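You operate a simulated robot arm through the tools that you are given. There is no shell and no other tool.

The job below is to be done with a simulated robot arm. You get a single attempt, and the scene is never put back.

TASK
Brush plate 95 in the teal holder, lay film on it and roll it down.
Fine: black brush, put back; film with the green tab; park the roller carriage again. Set down upright: black brush.

Only the result counts: the job must be done as asked and must still hold three seconds after the hand-in. Knocking over, shifting, dropping, spilling or breaking anything else fails it.

THE ROBOT
A 6-joint arm with a two-finger gripper, fixed in place. Base frame: the origin is at the foot of the arm, x ahead of it, y to its left, z up; the work surface is at about z = 0.85. Units: m, degrees, N and s.
Its first joint turns from -166.0 to 166.0 degrees. Payload 3.43 kg.
Tool frame: the origin (TCP) lies between the finger pads and is the grasp point; the fingertips stand 0.02 m ahead of it; z points along the fingers, y is the line along which they close. Largest opening 0.19 m; the body of the gripper starts 0.248 m behind the TCP.
Orientation is told as [roll, pitch, yaw] about the base's x, y, z axes, in that order, counted from this pose: with the fingers straight down and closing along the base's y, the tool's x points along the base's -x, its y along +y and its z along -z.

THE INTERFACE
- The arm moves only by the tool arm_command. Its argument "deltas" is one flat list of numbers, 7 for each row, row after row: the shift along the tool's x, y, z in units of 50 mm (1.0 is 50 mm), then the turn, a rotation vector about the tool's x, y, z in units of 6 degrees (1.0 is 6 degrees), then the finger opening in m, from 0 to 0.19. In form: [tx, ty, tz, wx, wy, wz, hand, tx, ty, tz, wx, wy, wz, hand, ...]. A call has 1 to 20 rows; each row shifts and turns the commanded pose from where the row before left it, along the tool's axes as they then stand. A call with a number of a shift or a turn outside -1 to 1 is refused whole. Each row takes 0.2 s and may step no farther than 0.05 m and 8.6 degrees from the row before; otherwise, or with a gripper value out of range, the whole call is refused. Where a pose cannot be reached the arm comes as near as it can. A force on the tool above 90 N (or 10 N above the force at the start of the call, whichever is more), or a blocked arm, ends the call early, and 0.2 s more pass. The fingers move at their own pace (about 0.153 m/s each) and stop on an object; they squeeze with about 23 N. The grip force told is the motor's: it shows also when the fingers shut on nothing. Time passes only in rows, and 0.2 s behind the last, so rows that do not move let the fingers close. It gives the time, the measured TCP pose, the force on the tool (base axes), the opening and the grip force at its end, in the units of the frame above (readings bear some noise), with the torque about the TCP (base axes, N m) and any sound that the robot's microphone picked up, and new pictures: "views" is both (left out), scene, wrist or none.
- Cameras (640 x 400 px; columns grow to the right, rows downward): "scene" is fixed at [0.4005, -0.4997, 1.6178]; the picture's right is [0.67, -0.75, 0.00], its down [0.38, 0.34, -0.86] and it looks along [0.64, 0.57, 0.51] (base axes); focal length 214 px, centre (320, 200). "wrist" rides on the gripper at [0.07, -0.008, -0.288] in the tool frame; the picture's right is [0.12, 0.99, 0.00], its down [-0.96, 0.12, -0.25] and it looks along [-0.25, 0.03, 0.97] (tool axes); focal length 261 px, centre (320, 200). There is no depth. A picture from a camera that has moved, and an enlarged one, comes with that camera's place and axes in the base frame and with its lens.
- raise_lower(by): slides the trunk up (or, below 0, down) by that many m; the arm rides with it, the base frame stays. It gives what a move gives, with no picture.
- close_up(camera, box): a new picture of the part [left, top, right, bottom] of that camera's present view, enlarged. The clock stands still meanwhile.
- finish_job(): hands the job in; it is judged then, once.

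Nothing tells you positions but the pictures and the camera data. Unless the task says otherwise, let go and move clear before handing in.

The tools are called after "Emit:" as name(argument=value, ...) on one line, values as JSON. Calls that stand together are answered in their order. arm_command: Moves the arm, as the interface text tells. Its arguments: {"type":"object","properties":{"deltas":{"type":"array"},"views":{"type":"string","enum":["both","scene","wrist","none"]}},"required":["deltas"]} The other tools are called the same way: raise_lower (by) slides the trunk up or down; close_up (camera, box) takes an enlarged picture of a part of a camera's view; finish_job () hands the job in.

At the start:

```text
time: 0.0
eef_pos: [0.2, -0.6798, 1.3149]
tool_rot: [0.0, 0.0, 0.0]
wrist_force: [0.5, -1.1, 0.3]
torque: [0.0, 0.01, 0.02]
opening: 0.1899
gripper_force: 0.0
trunk travel left (down, up): [-0.275, 0.165]
```

scene: 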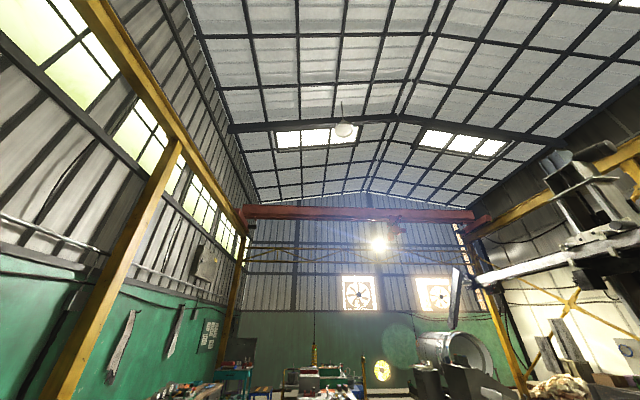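
wrist: 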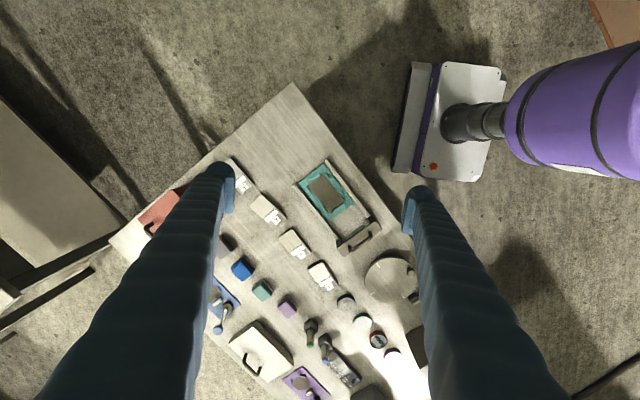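

The scene camera looks up at the roof and shows nothing of the bench. The wrist camera shows the table with the teal holder, so I enlarge parts of that view first.

Emit:
close_up(camera="wrist", box=[220, 140, 420, 265])

Emit:
close_up(camera="wrist", box=[200, 260, 440, 400])

Emit:
close_up(camera="wrist", box=[100, 80, 440, 400])

```text
3.20 times, centred on (320, 202) of wrist
camera zoom: at [0.1307, -0.6887, 1.6032], right [-0.12, 0.99, 0.0], down [0.96, 0.12, 0.25], along [0.25, 0.03, -0.97], focal length 834 px, centre (320, 192)
```

zoom: 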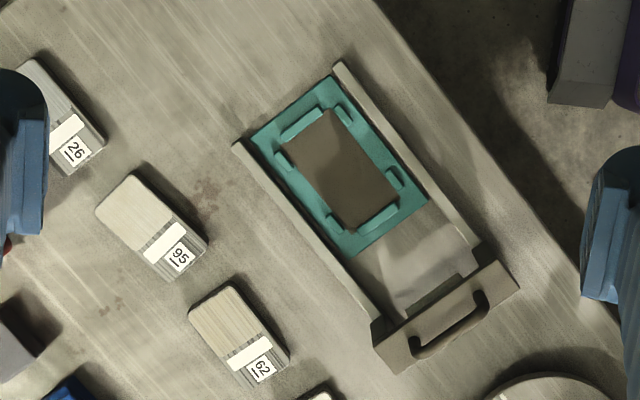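

```text
2.67 times, centred on (320, 330) of wrist
camera zoom: at [0.1307, -0.6887, 1.6032], right [-0.12, 0.99, 0.0], down [0.96, 0.12, 0.25], along [0.25, 0.03, -0.97], focal length 695 px, centre (320, -147)
```

zoom: 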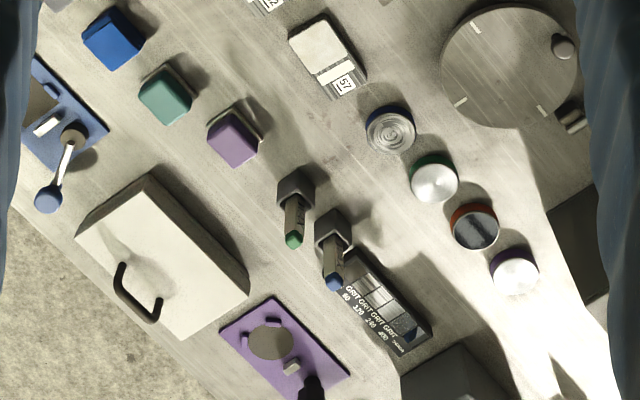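

```text
1.25 times, centred on (270, 240) of wrist
camera zoom: at [0.1307, -0.6887, 1.6032], right [-0.12, 0.99, 0.0], down [0.96, 0.12, 0.25], along [0.25, 0.03, -0.97], focal length 326 px, centre (382, 150)
```

zoom: 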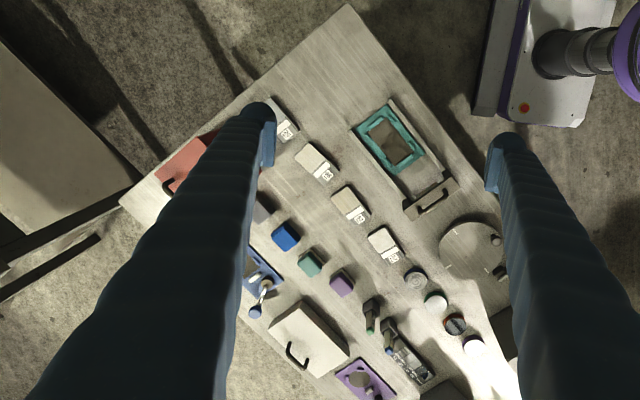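

Our own base column is at the right of the picture. The table is turned about 45° and its near edge lies about 0.56 m from the base. I line the tool up with the table and survey it from above.

Emit:
arm_command(deltas=[0, 0, 0, 0, 0, 0.9375, 0.19, 0, 0, 0, 0, 0, 0.9375, 0.19, 0, 0, 0, 0, 0, 0.9375, 0.19, 0, 0, 0, 0, 0, 0.9375, 0.19, 0, 0, 0, 0, 0, 0.9375, 0.19, 0, 0, 0, 0, 0, 0.9375, 0.19, 0, 0, 0, 0, 0, 0.9375, 0.19, 0, 0, 0, 0, 0, 0.9375, 0.19, 0, 0, 0, 0, 0, 0, 0.19], views="wrist")

```text
time: 2.0
eef_pos: [0.2009, -0.6809, 1.3158]
tool_rot: [0.0, 0.0, -44.9]
wrist_force: [-0.4, -0.5, 0.3]
torque: [-0.01, 0.0, 0.01]
opening: 0.1901
gripper_force: 0.0
trunk travel left (down, up): [-0.275, 0.165]
camera wrist: at [0.1453, -0.6356, 1.6035], right [0.62, 0.79, 0.0], down [0.76, -0.6, 0.25], along [0.19, -0.15, -0.97], focal length 261 px, centre (320, 200)
```

wrist: 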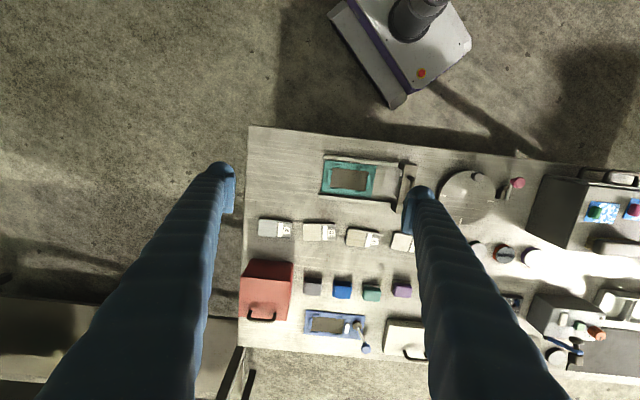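

The table now lies square in the picture. I slide along it to see the other half.

Emit:
arm_command(deltas=[0, 1, 0, 0, 0, 0, 0.19, 0, 1, 0, 0, 0, 0, 0.19, 0, 1, 0, 0, 0, 0, 0.19, 0, 1, 0, 0, 0, 0, 0.19, 0, 1, 0, 0, 0, 0, 0.19, 0, 1, 0, 0, 0, 0, 0.19, 0, 1, 0, 0, 0, 0, 0.19, 0, 0, 0, 0, 0, 0, 0.19], views="wrist")

```text
time: 3.8
eef_pos: [0.4462, -0.4319, 1.3138]
tool_rot: [0.0, 0.1, -45.0]
wrist_force: [0.6, 0.3, 1.0]
torque: [-0.05, -0.04, 0.01]
opening: 0.1901
gripper_force: 0.1
trunk travel left (down, up): [-0.275, 0.165]
camera wrist: at [0.3916, -0.3878, 1.6031], right [0.62, 0.79, 0.0], down [0.76, -0.6, 0.25], along [0.19, -0.15, -0.97], focal length 261 px, centre (320, 200)
```

wrist: 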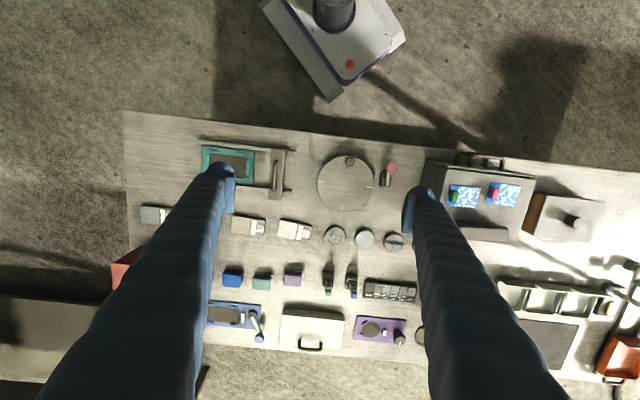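

A box at the right holds blue sheets with coloured tabs, probably the films. I keep moving along the table.

Emit:
arm_command(deltas=[0, 1, 0, 0, 0, 0, 0.19, 0, 1, 0, 0, 0, 0, 0.19, 0, 1, 0, 0, 0, 0, 0.19, 0, 1, 0, 0, 0, 0, 0.19, 0, 1, 0, 0, 0, 0, 0.19, 0, 1, 0, 0, 0, 0, 0.19, 0, 0, 0, 0, 0, 0, 0.19], views="wrist")

Emit:
close_up(camera="wrist", box=[240, 120, 440, 245])

Emit:
close_up(camera="wrist", box=[230, 220, 440, 360])

Emit:
close_up(camera="wrist", box=[420, 150, 640, 400])

```text
time: 5.4
eef_pos: [0.66, -0.218, 1.3161]
tool_rot: [0.0, 0.0, -44.9]
wrist_force: [-1.4, -0.2, 0.0]
torque: [-0.01, -0.05, -0.01]
opening: 0.19
gripper_force: 0.1
trunk travel left (down, up): [-0.275, 0.165]
camera wrist: at [0.6049, -0.1737, 1.6049], right [0.62, 0.79, 0.0], down [0.76, -0.6, 0.25], along [0.2, -0.15, -0.97], focal length 261 px, centre (320, 200)
```

wrist: 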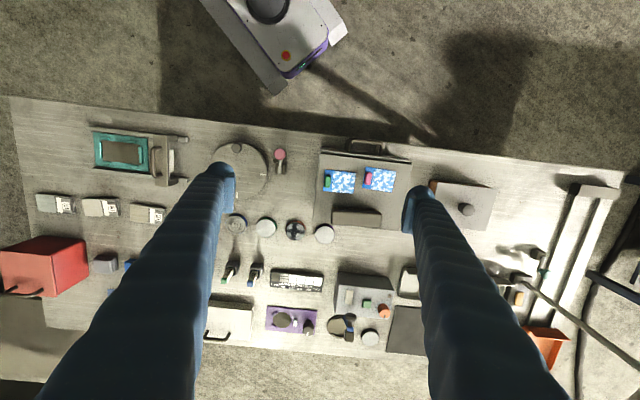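

```text
3.20 times, centred on (340, 182) of wrist
camera zoom: at [0.6049, -0.1737, 1.6049], right [0.62, 0.79, 0.0], down [0.76, -0.6, 0.25], along [0.2, -0.15, -0.97], focal length 834 px, centre (256, 256)
```

zoom: 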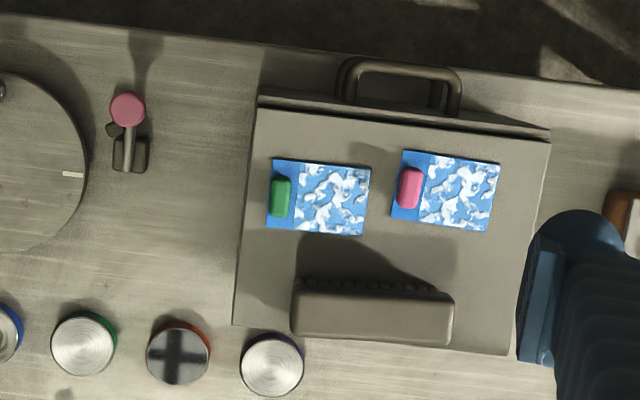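

```text
2.86 times, centred on (335, 290) of wrist
camera zoom: at [0.6049, -0.1737, 1.6049], right [0.62, 0.79, 0.0], down [0.76, -0.6, 0.25], along [0.2, -0.15, -0.97], focal length 745 px, centre (277, -57)
```

zoom: 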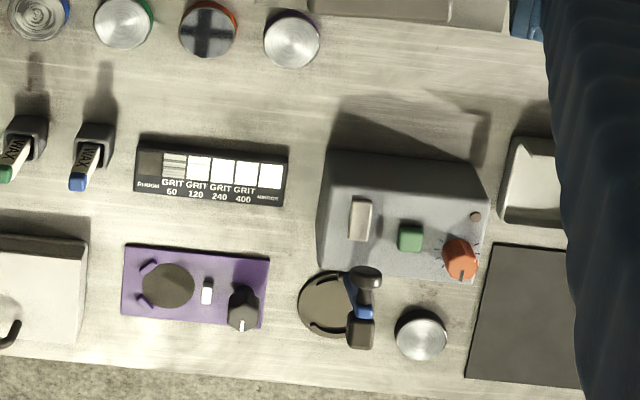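

```text
1.60 times, centred on (530, 275) of wrist
camera zoom: at [0.6049, -0.1737, 1.6049], right [0.62, 0.79, 0.0], down [0.76, -0.6, 0.25], along [0.2, -0.15, -0.97], focal length 417 px, centre (-16, 80)
```

zoom: 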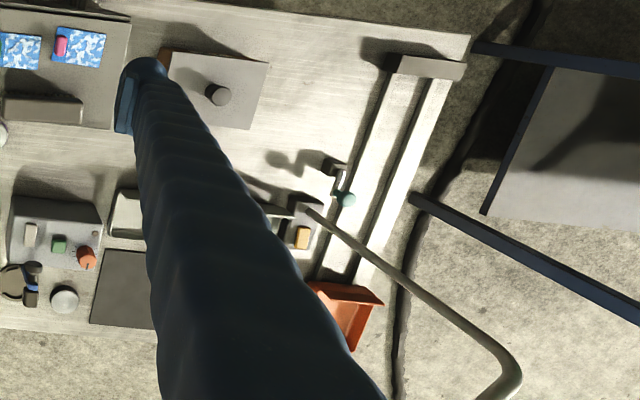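

Films with green and pink tabs lie on a box. I still have to find the brushes, so I go on to the right end.

Emit:
arm_command(deltas=[0, 1, 0, 0, 0, 0, 0.19, 0, 1, 0, 0, 0, 0, 0.19, 0, 1, 0, 0, 0, 0, 0.19, 0, 1, 0, 0, 0, 0, 0.19, 0, 1, 0, 0, 0, 0, 0.19, 0, 1, 0, 0, 0, 0, 0.19, 0, 0, 0, 0, 0, 0, 0.19], views="wrist")

Emit:
close_up(camera="wrist", box=[230, 120, 430, 245])

Emit:
close_up(camera="wrist", box=[200, 220, 430, 364])

Emit:
close_up(camera="wrist", box=[0, 50, 240, 400])

```text
time: 7.0
eef_pos: [0.869, -0.0105, 1.3171]
tool_rot: [0.0, 0.1, -44.9]
wrist_force: [0.0, -0.4, 0.8]
torque: [-0.06, -0.07, -0.02]
opening: 0.19
gripper_force: 0.1
trunk travel left (down, up): [-0.275, 0.165]
camera wrist: at [0.8145, 0.0341, 1.6056], right [0.62, 0.79, 0.0], down [0.76, -0.6, 0.25], along [0.2, -0.15, -0.97], focal length 261 px, centre (320, 200)
```

wrist: 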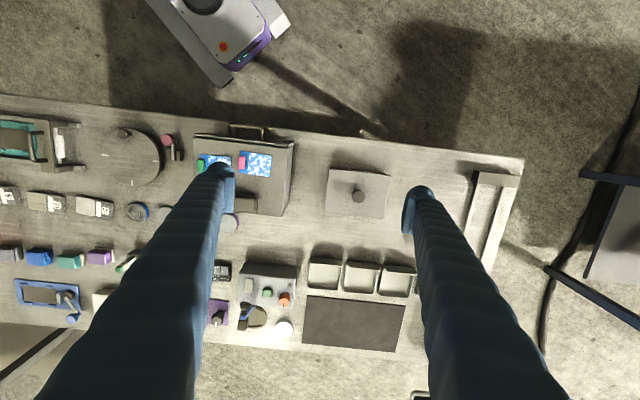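

```text
3.20 times, centred on (330, 182) of wrist
camera zoom: at [0.8145, 0.0341, 1.6056], right [0.62, 0.79, 0.0], down [0.76, -0.6, 0.25], along [0.2, -0.15, -0.97], focal length 834 px, centre (288, 256)
```

zoom: 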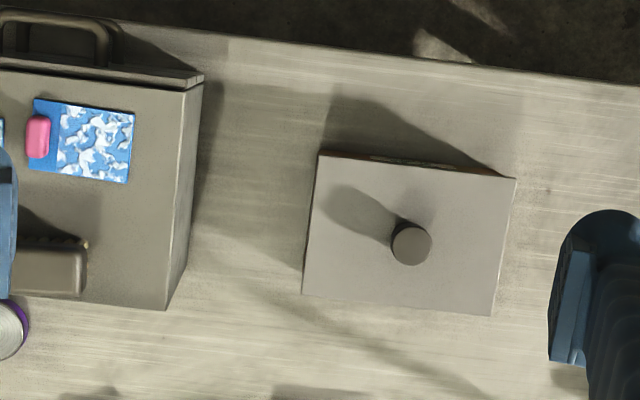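

```text
2.78 times, centred on (315, 292) of wrist
camera zoom: at [0.8145, 0.0341, 1.6056], right [0.62, 0.79, 0.0], down [0.76, -0.6, 0.25], along [0.2, -0.15, -0.97], focal length 724 px, centre (334, -56)
```

zoom: 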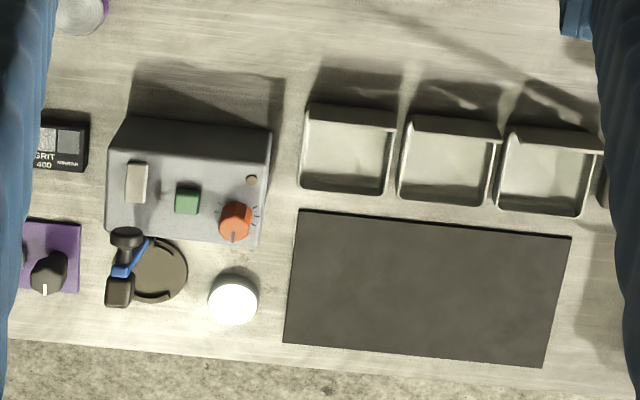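

```text
1.14 times, centred on (120, 225) of wrist
camera zoom: at [0.8145, 0.0341, 1.6056], right [0.62, 0.79, 0.0], down [0.76, -0.6, 0.25], along [0.2, -0.15, -0.97], focal length 298 px, centre (549, 171)
```

zoom: 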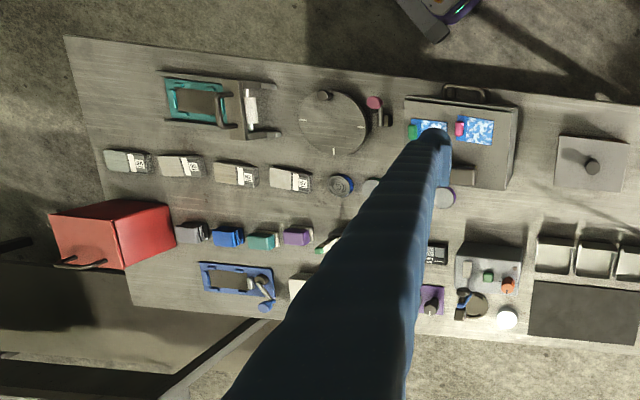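

Next come the items hidden under the fingers and those at the right end.

Emit:
arm_command(deltas=[0, 1, 0, 0, 0, 0, 0.19, 0, 1, 0, 0, 0, 0, 0.19, 0, 1, 0, 0, 0, 0, 0.19, 0, 1, 0, 0, 0, 0, 0.19, 0, 1, 0, 0, 0, 0, 0.19, 0, 0, 0, 0, 0, 0, 0.19], views="wrist")

Emit:
close_up(camera="wrist", box=[220, 120, 420, 245])

Emit:
close_up(camera="wrist", box=[220, 220, 440, 358])

```text
time: 8.4
eef_pos: [0.9362, 0.0811, 1.3052]
tool_rot: [-0.1, -0.1, -44.8]
wrist_force: [-0.6, -0.3, 0.1]
torque: [-0.03, -0.04, -0.02]
opening: 0.19
gripper_force: 0.3
out of reach, approached as far as the arm can: row 2, 3, 4, 5
trunk travel left (down, up): [-0.275, 0.165]
camera wrist: at [0.881, 0.1239, 1.5937], right [0.62, 0.79, 0.0], down [0.76, -0.6, 0.25], along [0.19, -0.15, -0.97], focal length 261 px, centre (320, 200)
```

wrist: 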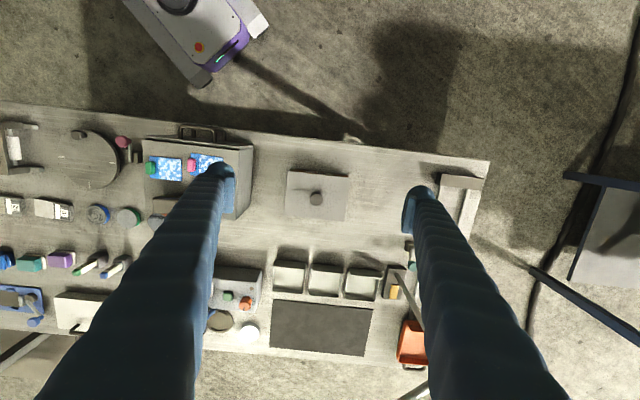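

```text
3.20 times, centred on (320, 182) of wrist
camera zoom: at [0.881, 0.1239, 1.5937], right [0.62, 0.79, 0.0], down [0.76, -0.6, 0.25], along [0.19, -0.15, -0.97], focal length 834 px, centre (320, 256)
```

zoom: 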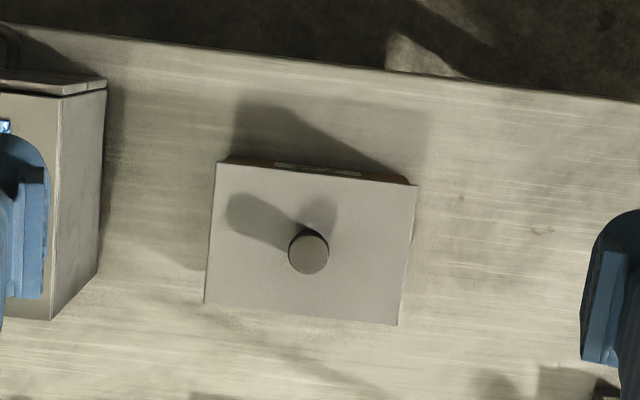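

```text
2.90 times, centred on (330, 289) of wrist
camera zoom: at [0.881, 0.1239, 1.5937], right [0.62, 0.79, 0.0], down [0.76, -0.6, 0.25], along [0.19, -0.15, -0.97], focal length 756 px, centre (291, -58)
```

zoom: 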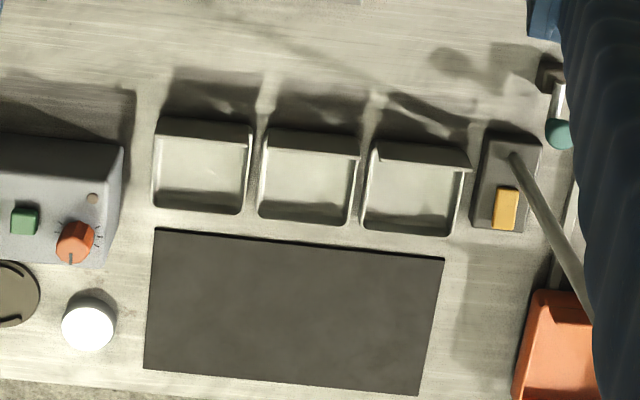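

I have not clearly seen a brush yet. I go back to the middle of the table and tilt the tool so the camera sees the objects from the side.

Emit:
arm_command(deltas=[0, -1, 0, 0, 0, 0, 0.19, 0, -1, 0, 0, 0, 0, 0.19, 0, -1, 0, 0, 0, 0, 0.19, 0, -1, 0, 0, 0, 0, 0.19, 0, -1, 0, 0, 0, 0, 0.19, 0, -1, 0, 0, 0, 0, 0.19, 0, -1, 0, 0, 0, 0, 0.19, 0, -1, 0, 0, 0, 0, 0.19, 0, -1, 0, 0, 0, 0, 0.19, 0, -1, 0, 0, 0, 0, 0.19, 0, -1, 0, 0, 0, 0, 0.19, 0, -1, 0, 0, 0, 0, 0.19, 0, -1, 0, 0, 0, 0, 0.19, 0, 0, 0, 0, 0, 0, 0.19], views="wrist")

Emit:
arm_command(deltas=[1, 0, 0, 0, -1, 0, 0.19, 1, 0, 0, 0, -1, 0, 0.19, 0, 0, 0.2, 0, -1, 0, 0.19, 0, 0, 0.2, 0, -1, 0, 0.19, 0, 0, 0.2, 0, -1, 0, 0.19, 0, 0, 0, 0, 0, 0, 0.19], views="wrist")

```text
time: 11.4
eef_pos: [0.8118, -0.443, 1.3297]
tool_rot: [0.0, 0.0, -44.9]
wrist_force: [0.5, -1.4, -1.6]
torque: [0.07, -0.01, 0.02]
opening: 0.19
gripper_force: 0.1
out of reach, approached as far as the arm can: row 1, 2, 3, 4, 5, 6, 7, 8, 9, 10, 11, 12, 13
trunk travel left (down, up): [-0.275, 0.165]
camera wrist: at [0.7566, -0.3996, 1.6174], right [0.62, 0.79, 0.0], down [0.76, -0.6, 0.25], along [0.19, -0.15, -0.97], focal length 261 px, centre (320, 200)
```

wrist: 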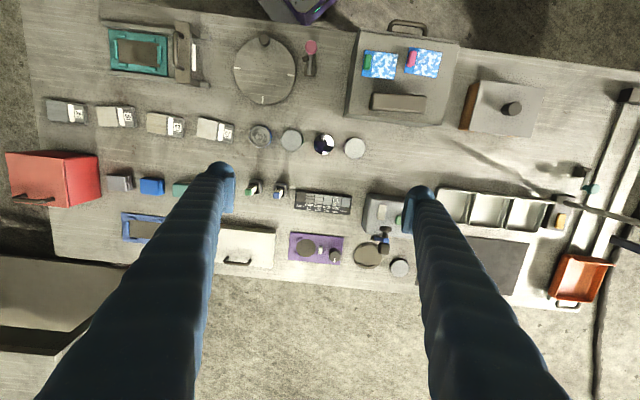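

```text
time: 12.8
eef_pos: [0.8228, -0.4089, 1.4044]
tool_rot: [-2.0, -5.7, -45.0]
wrist_force: [0.1, 0.3, -0.4]
torque: [0.07, 0.0, 0.0]
opening: 0.19
gripper_force: 0.0
out of reach, approached as far as the arm can: row 1, 2, 3, 4, 5
trunk travel left (down, up): [-0.275, 0.165]
camera wrist: at [0.7544, -0.3382, 1.6843], right [0.62, 0.78, -0.05], down [0.75, -0.57, 0.34], along [0.24, -0.24, -0.94], focal length 261 px, centre (320, 200)
```

wrist: 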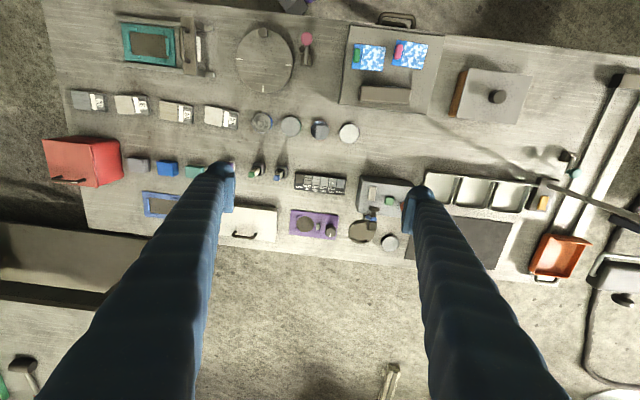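

The arm is at the limit of its reach. I draw it back toward the base and check that it follows commands again.

Emit:
arm_command(deltas=[1, 0, 0, 0, 0, 0, 0.19, 1, 0, 0, 0, 0, 0, 0.19, 1, 0, 0, 0, 0, 0, 0.19, 1, 0, 0, 0, 0, 0, 0.19, 0, 0, 0, 0, 0, 0, 0.19], views="wrist")

```text
time: 14.0
eef_pos: [0.8458, -0.3589, 1.4037]
tool_rot: [-1.9, -5.7, -45.0]
wrist_force: [0.6, 0.2, -0.1]
torque: [-0.01, 0.0, 0.03]
opening: 0.1899
gripper_force: 0.0
out of reach, approached as far as the arm can: row 1, 2, 3, 4
trunk travel left (down, up): [-0.275, 0.165]
camera wrist: at [0.7778, -0.2884, 1.6845], right [0.62, 0.78, -0.05], down [0.75, -0.57, 0.34], along [0.24, -0.24, -0.94], focal length 261 px, centre (320, 200)
```

wrist: 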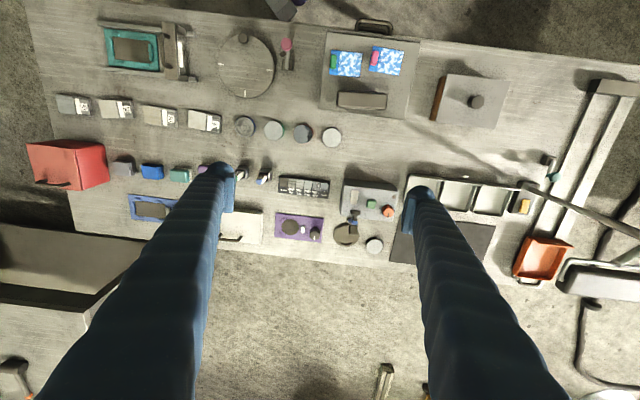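

The arm is fully stretched and slides along its reach limit. I command a pull straight inward and downward to bend it again.

Emit:
arm_command(deltas=[0.76, -0.31, 0.5, 0, 0, 0, 0.19, 0.76, -0.31, 0.5, 0, 0, 0, 0.19, 0.76, -0.31, 0.5, 0, 0, 0, 0.19, 0.76, -0.31, 0.5, 0, 0, 0, 0.19, 0, 0, 0, 0, 0, 0, 0.19], views="none")

```text
time: 15.2
eef_pos: [0.8465, -0.3596, 1.3984]
tool_rot: [-2.0, -5.6, -44.9]
wrist_force: [-0.5, -0.3, 0.1]
torque: [-0.01, 0.0, 0.0]
opening: 0.19
gripper_force: 0.0
out of reach, approached as far as the arm can: row 1, 2, 3, 4
trunk travel left (down, up): [-0.275, 0.165]
```

Emit:
arm_command(deltas=[0, 0, 1, 0, 0, 0, 0.19, 0, 0, 1, 0, 0, 0, 0.19, 0, 0, 1, 0, 0, 0, 0.19, 0, 0, 0, 0, 0, 0, 0.19], views="none")

```text
time: 16.2
eef_pos: [0.8494, -0.3659, 1.3246]
tool_rot: [-3.7, -1.3, -45.2]
wrist_force: [-0.3, -0.5, -0.1]
torque: [0.06, 0.03, 0.03]
opening: 0.1902
gripper_force: 0.1
out of reach, approached as far as the arm can: row 1, 2, 3
trunk travel left (down, up): [-0.275, 0.165]
```

Emit:
arm_command(deltas=[0.9, -0.38, 0, 0, 0, 0, 0.19, 0.9, -0.38, 0, 0, 0, 0, 0.19, 0.9, -0.38, 0, 0, 0, 0, 0.19, 0.9, -0.38, 0, 0, 0, 0, 0.19, 0.9, -0.38, 0, 0, 0, 0, 0.19, 0.9, -0.38, 0, 0, 0, 0, 0.19, 0.9, -0.38, 0, 0, 0, 0, 0.19, 0.9, -0.38, 0, 0, 0, 0, 0.19, 0, 0, 0, 0, 0, 0, 0.19], views="none")

```text
time: 18.2
eef_pos: [0.8453, -0.3723, 1.3537]
tool_rot: [-3.0, -2.9, -45.1]
wrist_force: [0.2, -0.8, -0.3]
torque: [-0.03, -0.03, 0.0]
opening: 0.1898
gripper_force: 0.0
out of reach, approached as far as the arm can: row 1, 2, 3, 4, 5, 6, 7, 8
trunk travel left (down, up): [-0.275, 0.165]
```

Emit:
arm_command(deltas=[0.02, -0.008, 0.012, 0, 0, 0, 0.19, 0.02, -0.008, 0.012, 0, 0, 0, 0.19, 0.02, -0.008, 0.012, 0, 0, 0, 0.19, 0.02, -0.008, 0.012, 0, 0, 0, 0.19, 0.02, -0.008, 0.012, 0, 0, 0, 0.19, 0.02, -0.008, 0.012, 0, 0, 0, 0.19, 0.02, -0.008, 0.012, 0, 0, 0, 0.19, 0.02, -0.008, 0.012, 0, 0, 0, 0.19, 0.02, -0.008, 0.012, 0, 0, 0, 0.19, 0.02, -0.008, 0.012, 0, 0, 0, 0.19, 0.02, -0.008, 0.012, 0, 0, 0, 0.19, 0.02, -0.008, 0.012, 0, 0, 0, 0.19, 0.02, -0.008, 0.012, 0, 0, 0, 0.19, 0.02, -0.008, 0.012, 0, 0, 0, 0.19, 0.02, -0.008, 0.012, 0, 0, 0, 0.19, 0.02, -0.008, 0.012, 0, 0, 0, 0.19], views="none")

```text
time: 21.6
eef_pos: [0.8448, -0.3738, 1.3502]
tool_rot: [-3.1, -2.7, -45.1]
wrist_force: [-0.9, -0.1, 1.0]
torque: [0.0, 0.0, -0.02]
opening: 0.1898
gripper_force: 0.0
out of reach, approached as far as the arm can: row 3, 6, 9, 12, 15
trunk travel left (down, up): [-0.275, 0.165]
```

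Emit:
arm_command(deltas=[-0.76, 0.31, -0.5, 0, 0, 0, 0.19, -0.76, 0.31, -0.5, 0, 0, 0, 0.19, -0.76, 0.31, -0.5, 0, 0, 0, 0.19, 0.3, -0.12, 0.2, 0, 0, 0, 0.19, 0.3, -0.12, 0.2, 0, 0, 0, 0.19, 0.3, -0.12, 0.2, 0, 0, 0, 0.19, 0.3, -0.12, 0.2, 0, 0, 0, 0.19, 0.3, -0.12, 0.2, 0, 0, 0, 0.19, 0.3, -0.12, 0.2, 0, 0, 0, 0.19, 0, 0, 0, 0, 0, 0, 0.19], views="none")

```text
time: 23.8
eef_pos: [0.8456, -0.3722, 1.3576]
tool_rot: [-3.1, -3.0, -45.2]
wrist_force: [-0.3, 0.0, 0.0]
torque: [0.02, -0.07, -0.01]
opening: 0.1898
gripper_force: 0.1
out of reach, approached as far as the arm can: row 1, 2, 3, 4, 5, 6, 7, 8, 9
trunk travel left (down, up): [-0.275, 0.165]
```

Emit:
arm_command(deltas=[0.35, -0.14, 0.9, 0, 0, 0, 0.19, 0.35, -0.14, 0.9, 0, 0, 0, 0.19, 0.35, -0.14, 0.9, 0, 0, 0, 0.19, 0.35, -0.14, 0.9, 0, 0, 0, 0.19, 0.35, -0.14, 0.9, 0, 0, 0, 0.19, 0, 0, 0, 0, 0, 0, 0.19], views="none")

```text
time: 25.2
eef_pos: [0.841, -0.3832, 1.2615]
tool_rot: [-5.2, 2.7, -45.4]
wrist_force: [-0.3, 0.8, 0.2]
torque: [-0.06, -0.06, -0.04]
opening: 0.1905
gripper_force: 0.0
out of reach, approached as far as the arm can: row 1, 2, 3, 4, 5
trunk travel left (down, up): [-0.275, 0.165]
```

Emit:
arm_command(deltas=[0, 0, 0, 0, 1, 0, 0.19, 0, 0, 0, 0, 1, 0, 0.19, 0, 0, 0, 0, 1, 0, 0.19, 0, 0, 0, 0, 1, 0, 0.19, 0, 0, 0, 0, 0, 0, 0.19], views="wrist")

```text
time: 26.4
eef_pos: [0.8424, -0.3819, 1.2598]
tool_rot: [-4.1, 3.2, -45.5]
wrist_force: [0.2, -0.3, -0.5]
torque: [0.02, 0.01, -0.02]
opening: 0.1902
gripper_force: 0.0
out of reach, approached as far as the arm can: row 1, 2, 3, 4
trunk travel left (down, up): [-0.275, 0.165]
camera wrist: at [0.8137, -0.3345, 1.5523], right [0.62, 0.78, -0.07], down [0.78, -0.6, 0.19], along [0.11, -0.17, -0.98], focal length 261 px, centre (320, 200)
```

wrist: 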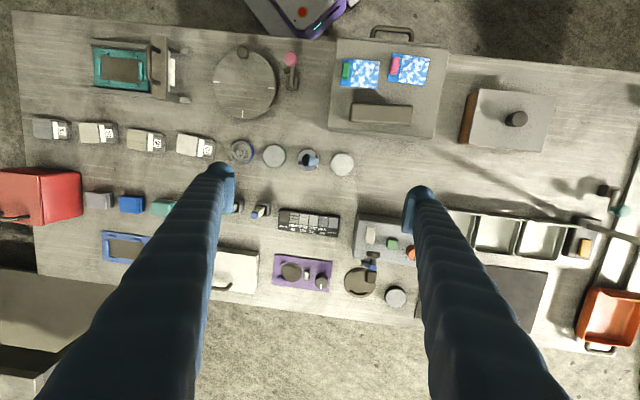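

The plain pulls do not bend the elbow. I try tilting the fingers toward the base while pulling inward, which should open the elbow.

Emit:
arm_command(deltas=[0.92, -0.37, 0, 0.37, 0.92, 0, 0.19, 0.92, -0.37, 0, 0.37, 0.92, 0, 0.19, 0.92, -0.37, 0, 0.37, 0.92, 0, 0.19, 0.92, -0.37, 0, 0.37, 0.92, 0, 0.19, 0, 0, 0, 0, 0, 0, 0.19], views="none")

```text
time: 27.6
eef_pos: [0.6774, -0.3092, 1.2661]
tool_rot: [-14.1, 24.7, -49.0]
wrist_force: [-0.1, -0.1, -0.3]
torque: [-0.08, 0.2, 0.05]
opening: 0.1903
gripper_force: 0.1
out of reach, approached as far as the arm can: row 1, 4
trunk travel left (down, up): [-0.275, 0.165]
```

The elbow is bending again. I keep pulling inward while keeping this tilt.

Emit:
arm_command(deltas=[0.7, -0.28, -0.3, 0, 0, 0, 0.19, 0.7, -0.28, -0.3, 0, 0, 0, 0.19, 0.7, -0.28, -0.3, 0, 0, 0, 0.19, 0, 0, 0, 0, 0, 0, 0.19], views="none")

```text
time: 28.6
eef_pos: [0.6079, -0.2725, 1.3586]
tool_rot: [-14.1, 25.0, -49.1]
wrist_force: [0.0, 1.3, 0.5]
torque: [-0.03, 0.04, 0.02]
opening: 0.1897
gripper_force: 0.0
trunk travel left (down, up): [-0.275, 0.165]
```

Free again. I bring the tool back to vertical.

Emit:
arm_command(deltas=[0, 0, 0, -0.44, -0.842, 0, 0.19, 0, 0, 0, -0.44, -0.842, 0, 0.19, 0, 0, 0, -0.44, -0.842, 0, 0.19, 0, 0, 0, -0.44, -0.842, 0, 0.19, 0, 0, 0, -0.44, -0.842, 0, 0.19, 0, 0, 0, 0, 0, 0, 0.19], views="wrist")

```text
time: 30.0
eef_pos: [0.6079, -0.2747, 1.3598]
tool_rot: [-0.1, -0.1, -45.9]
wrist_force: [0.0, 0.0, -0.1]
torque: [-0.03, 0.08, 0.02]
opening: 0.1899
gripper_force: 0.1
trunk travel left (down, up): [-0.275, 0.165]
camera wrist: at [0.5535, -0.2296, 1.6482], right [0.63, 0.78, 0.0], down [0.75, -0.61, 0.25], along [0.19, -0.16, -0.97], focal length 261 px, centre (320, 200)
```

wrist: 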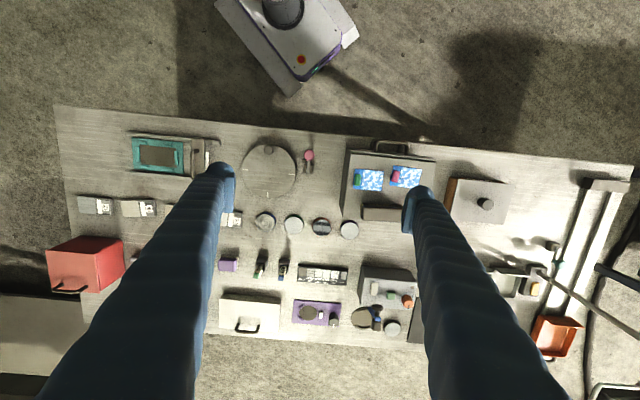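

The tool is vertical and away from the reach limit. Now I go lower, closer in, and tilt the camera toward the jars and the upright sticks.

Emit:
arm_command(deltas=[1, 0, 0, 0, 0, 0, 0.19, 1, 0, 0, 0, 0, 0, 0.19, 0, 0, 1, 0, 0, 0, 0.19, 0, 0, 1, 0, 0, 0, 0.19, 0, 0, 0.6, 0, -1, 0, 0.19, 0, 0, 0, 0, -1, 0, 0.19, 0, 0, 0, 0, -1, 0, 0.19, 0, 0, 0, 0, -1, 0, 0.19, 0, 0, 0, 0, -1, 0, 0.19, 0, 0, 0, 0, 0, 0, 0.19], views="wrist")

Emit:
close_up(camera="wrist", box=[200, 50, 440, 200])

Emit:
close_up(camera="wrist", box=[200, 180, 440, 330])

```text
time: 32.2
eef_pos: [0.5384, -0.2015, 1.2303]
tool_rot: [0.1, -30.1, -46.0]
wrist_force: [0.4, -0.1, 0.5]
torque: [-0.02, 0.0, 0.02]
opening: 0.19
gripper_force: 0.1
trunk travel left (down, up): [-0.275, 0.165]
camera wrist: at [0.39, -0.06, 1.4447], right [0.64, 0.77, -0.06], down [0.57, -0.43, 0.7], along [0.51, -0.48, -0.71], focal length 261 px, centre (320, 200)
```

wrist: 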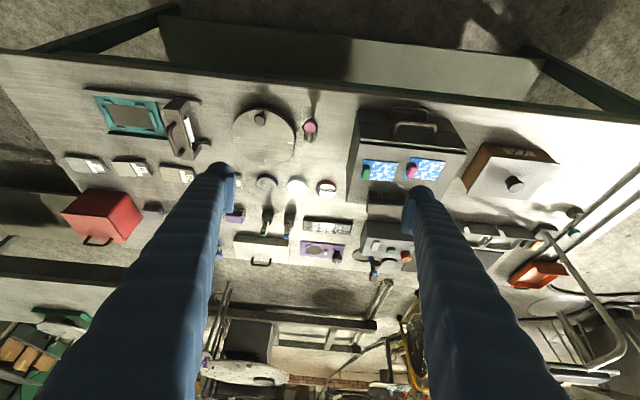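

```text
2.67 times, centred on (320, 125) of wrist
camera zoom: at [0.39, -0.06, 1.4447], right [0.64, 0.77, -0.06], down [0.57, -0.43, 0.7], along [0.51, -0.48, -0.71], focal length 695 px, centre (320, 400)
```

zoom: 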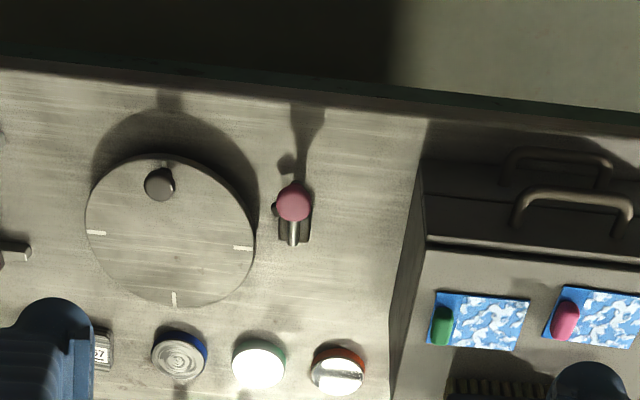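

```text
2.67 times, centred on (320, 255) of wrist
camera zoom: at [0.39, -0.06, 1.4447], right [0.64, 0.77, -0.06], down [0.57, -0.43, 0.7], along [0.51, -0.48, -0.71], focal length 695 px, centre (320, 53)
```

zoom: 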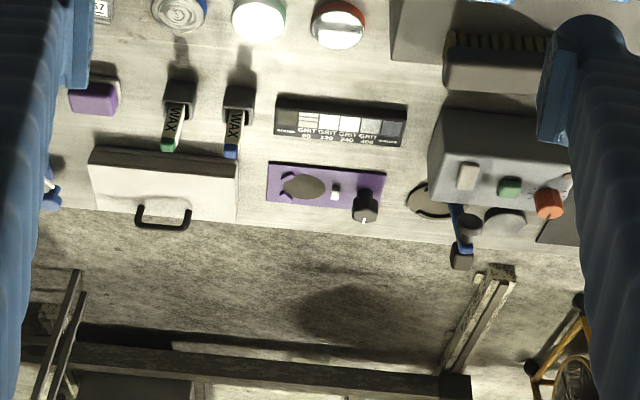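

A block with a row of bristles sits on the far part of the film box. I move beside it for a closer look.

Emit:
arm_command(deltas=[0, 1, 0, 0, 0, 0, 0.19, 0, 1, 0, 0, 0, 0, 0.19, 0, 1, 0, 0, 0, 0, 0.19, 0, 1, 0, 0, 0, 0, 0.19, 0, 0, 0, 0, 0, 0, 0.19], views="wrist")

Emit:
close_up(camera="wrist", box=[240, 80, 400, 180])

Emit:
close_up(camera="wrist", box=[220, 160, 420, 285])

Emit:
close_up(camera="wrist", box=[380, 100, 640, 300])

```text
time: 33.4
eef_pos: [0.68, -0.0628, 1.2298]
tool_rot: [0.1, -30.1, -46.0]
wrist_force: [0.8, 0.1, 0.4]
torque: [-0.03, -0.02, 0.0]
opening: 0.1901
gripper_force: 0.0
trunk travel left (down, up): [-0.275, 0.165]
camera wrist: at [0.5315, 0.0796, 1.4437], right [0.64, 0.76, -0.06], down [0.57, -0.43, 0.7], along [0.51, -0.48, -0.71], focal length 261 px, centre (320, 200)
```

wrist: 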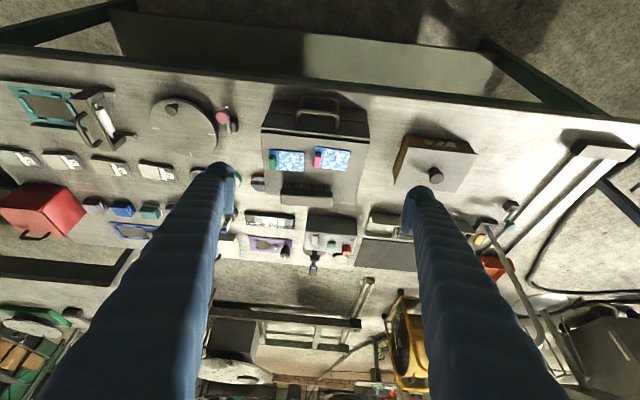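

```text
4.00 times, centred on (320, 130) of wrist
camera zoom: at [0.5315, 0.0796, 1.4437], right [0.64, 0.76, -0.06], down [0.57, -0.43, 0.7], along [0.51, -0.48, -0.71], focal length 1043 px, centre (320, 480)
```

zoom: 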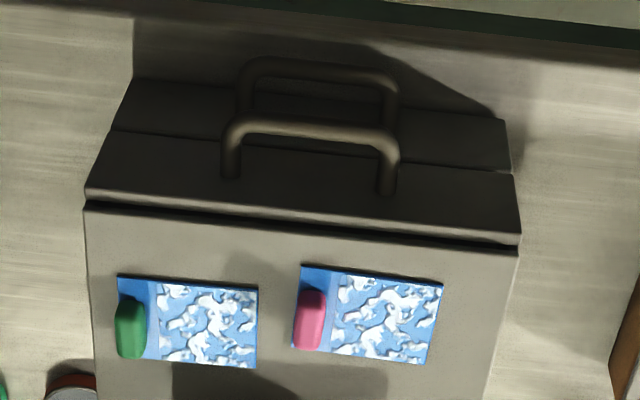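

```text
3.20 times, centred on (320, 222) of wrist
camera zoom: at [0.5315, 0.0796, 1.4437], right [0.64, 0.76, -0.06], down [0.57, -0.43, 0.7], along [0.51, -0.48, -0.71], focal length 834 px, centre (320, 128)
```

zoom: 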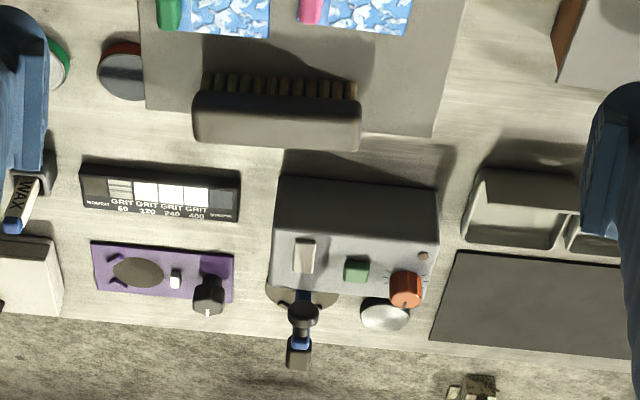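

```text
2.00 times, centred on (510, 200) of wrist
camera zoom: at [0.5315, 0.0796, 1.4437], right [0.64, 0.76, -0.06], down [0.57, -0.43, 0.7], along [0.51, -0.48, -0.71], focal length 521 px, centre (-60, 200)
```

zoom: 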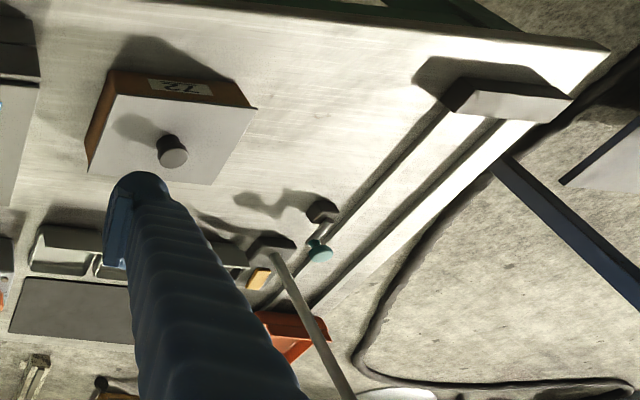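

The bristled block is the brush. It stands bristles down on the film box, whose top is about 14 cm above the table. Next I inspect the holder, the carriage and plate 95 from above.

Emit:
arm_command(deltas=[0, 0, 0, 0, 1, 0, 0.19, 0, 0, 0, 0, 1, 0, 0.19, 0, 0, 0, 0, 1, 0, 0.19, 0, 0, 0, 0, 1, 0, 0.19, 0, 0, 0, 0, 1, 0, 0.19, 0, -1, 0, 0, 0, 0, 0.19, 0, -1, 0, 0, 0, 0, 0.19, 0, -1, 0, 0, 0, 0, 0.19, 0, -1, 0, 0, 0, 0, 0.19, 0, -1, 0, 0, 0, 0, 0.19, 0, -1, 0, 0, 0, 0, 0.19, 0, -1, 0, 0, 0, 0, 0.19, 0, -1, 0, 0, 0, 0, 0.19, 0, -1, 0, 0, 0, 0, 0.19, 0, -1, 0, 0, 0, 0, 0.19, 0, -1, 0, 0, 0, -0.16, 0.19, 0, -1, 0, 0, 0, 0, 0.19, 0, -1, 0, 0, 0, 0, 0.19, 0, 0, 0, 0, 0, 0, 0.19], views="wrist")

Emit:
close_up(camera="wrist", box=[235, 120, 405, 226])

Emit:
close_up(camera="wrist", box=[225, 200, 415, 320])

```text
time: 37.4
eef_pos: [0.2145, -0.5157, 1.2309]
tool_rot: [0.0, -0.1, -44.9]
wrist_force: [0.8, 0.0, 0.2]
torque: [0.03, 0.02, -0.02]
opening: 0.1903
gripper_force: 0.0
trunk travel left (down, up): [-0.275, 0.165]
camera wrist: at [0.1587, -0.4726, 1.5199], right [0.62, 0.79, 0.0], down [0.76, -0.6, 0.25], along [0.2, -0.15, -0.97], focal length 261 px, centre (320, 200)
```

wrist: 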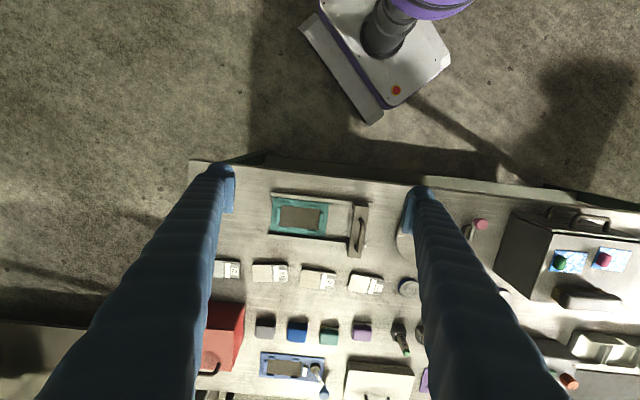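

```text
3.76 times, centred on (320, 173) of wrist
camera zoom: at [0.1587, -0.4726, 1.5199], right [0.62, 0.79, 0.0], down [0.76, -0.6, 0.25], along [0.2, -0.15, -0.97], focal length 981 px, centre (320, 302)
```

zoom: 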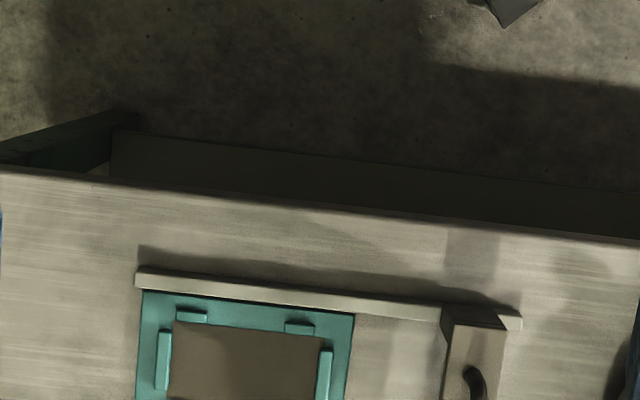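

```text
3.33 times, centred on (320, 260) of wrist
camera zoom: at [0.1587, -0.4726, 1.5199], right [0.62, 0.79, 0.0], down [0.76, -0.6, 0.25], along [0.2, -0.15, -0.97], focal length 869 px, centre (320, 0)
```

zoom: 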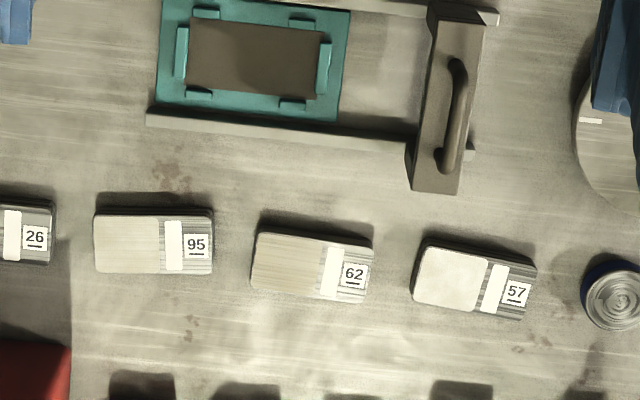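

I take higher zooms of the holder, the carriage and plate 95 from here, before another viewpoint gives me heights.

Emit:
close_up(camera="wrist", box=[260, 185, 380, 260])

Emit:
close_up(camera="wrist", box=[240, 250, 336, 310])

Emit:
arm_command(deltas=[0, 0, 0, 0, -1, 0, 0.19, 0, 0, 0, 0, -1, 0, 0.19, 0, 0, 0, 0, -1, 0, 0.19, 0, 0, 0, 0, -1, 0, 0.19, 0, 0, 0, 0, -1, 0, 0.19, 0, 0, 0, 0, -1, 0, 0.19, 0, 0, 0, 0, -1, 0, 0.19, 0, 0, 0, 0, 0, 0, 0.19], views="wrist")

```text
5.33 times, centred on (320, 222) of wrist
camera zoom: at [0.1587, -0.4726, 1.5199], right [0.62, 0.79, 0.0], down [0.76, -0.6, 0.25], along [0.2, -0.15, -0.97], focal length 1390 px, centre (320, 80)
```

zoom: 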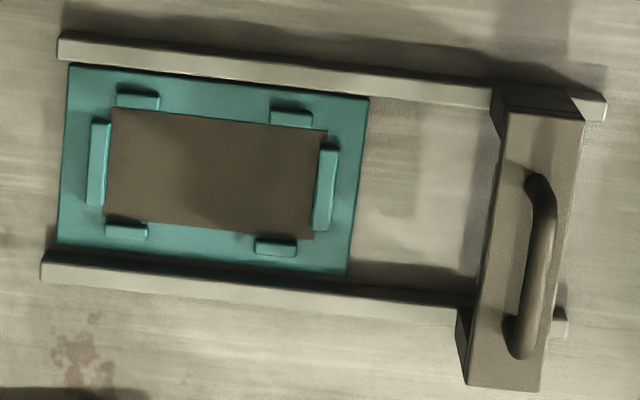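

```text
6.67 times, centred on (288, 280) of wrist
camera zoom: at [0.1587, -0.4726, 1.5199], right [0.62, 0.79, 0.0], down [0.76, -0.6, 0.25], along [0.2, -0.15, -0.97], focal length 1738 px, centre (533, -333)
```

zoom: 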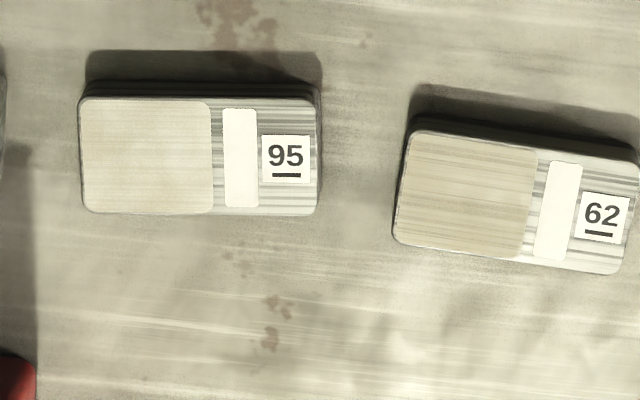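

```text
time: 39.2
eef_pos: [0.2143, -0.5166, 1.2307]
tool_rot: [0.1, -42.1, -45.1]
wrist_force: [0.7, 0.9, 0.4]
torque: [0.01, 0.0, 0.02]
opening: 0.19
gripper_force: 0.0
trunk travel left (down, up): [-0.275, 0.165]
camera wrist: at [0.0358, -0.3494, 1.3969], right [0.64, 0.76, -0.08], down [0.47, -0.31, 0.83], along [0.61, -0.57, -0.55], focal length 261 px, centre (320, 200)
```

wrist: 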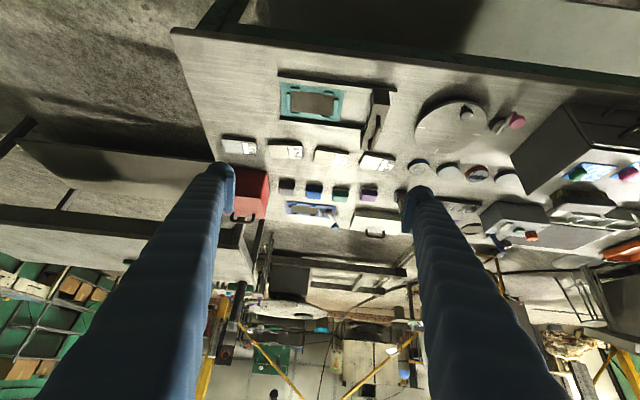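

Emit:
close_up(camera="wrist", box=[264, 60, 408, 150])

Emit:
close_up(camera="wrist", box=[210, 120, 338, 200])

Emit:
close_up(camera="wrist", box=[400, 90, 560, 190])

```text
4.44 times, centred on (336, 105) of wrist
camera zoom: at [0.0358, -0.3494, 1.3969], right [0.64, 0.76, -0.08], down [0.47, -0.31, 0.83], along [0.61, -0.57, -0.55], focal length 1158 px, centre (249, 622)
```

zoom: 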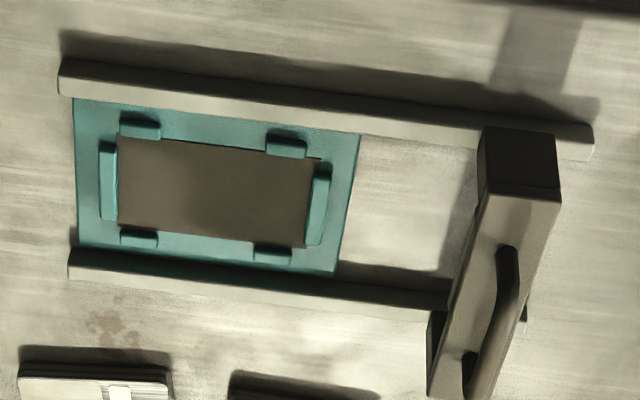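

```text
5.00 times, centred on (274, 160) of wrist
camera zoom: at [0.0358, -0.3494, 1.3969], right [0.64, 0.76, -0.08], down [0.47, -0.31, 0.83], along [0.61, -0.57, -0.55], focal length 1303 px, centre (550, 400)
```

zoom: 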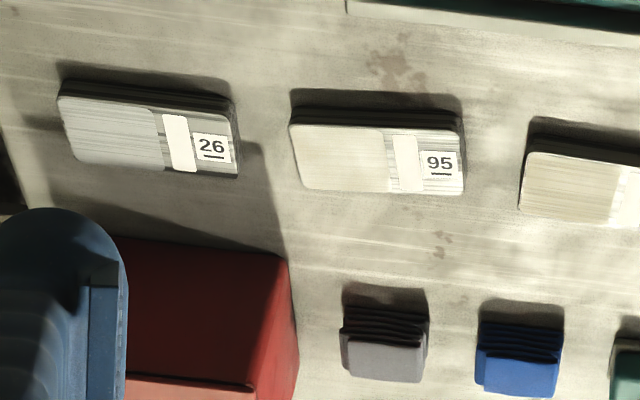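

```text
4.00 times, centred on (480, 140) of wrist
camera zoom: at [0.0358, -0.3494, 1.3969], right [0.64, 0.76, -0.08], down [0.47, -0.31, 0.83], along [0.61, -0.57, -0.55], focal length 1043 px, centre (-320, 440)
```

zoom: 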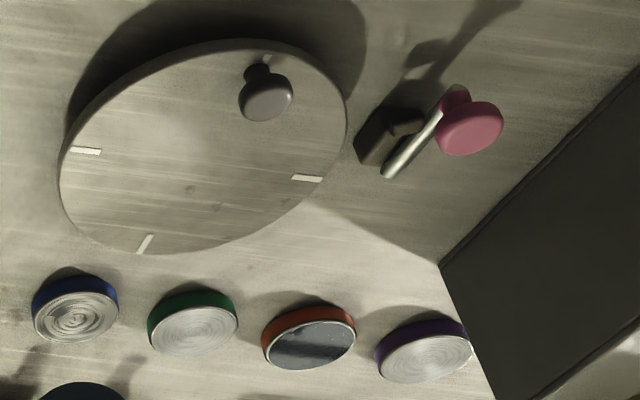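

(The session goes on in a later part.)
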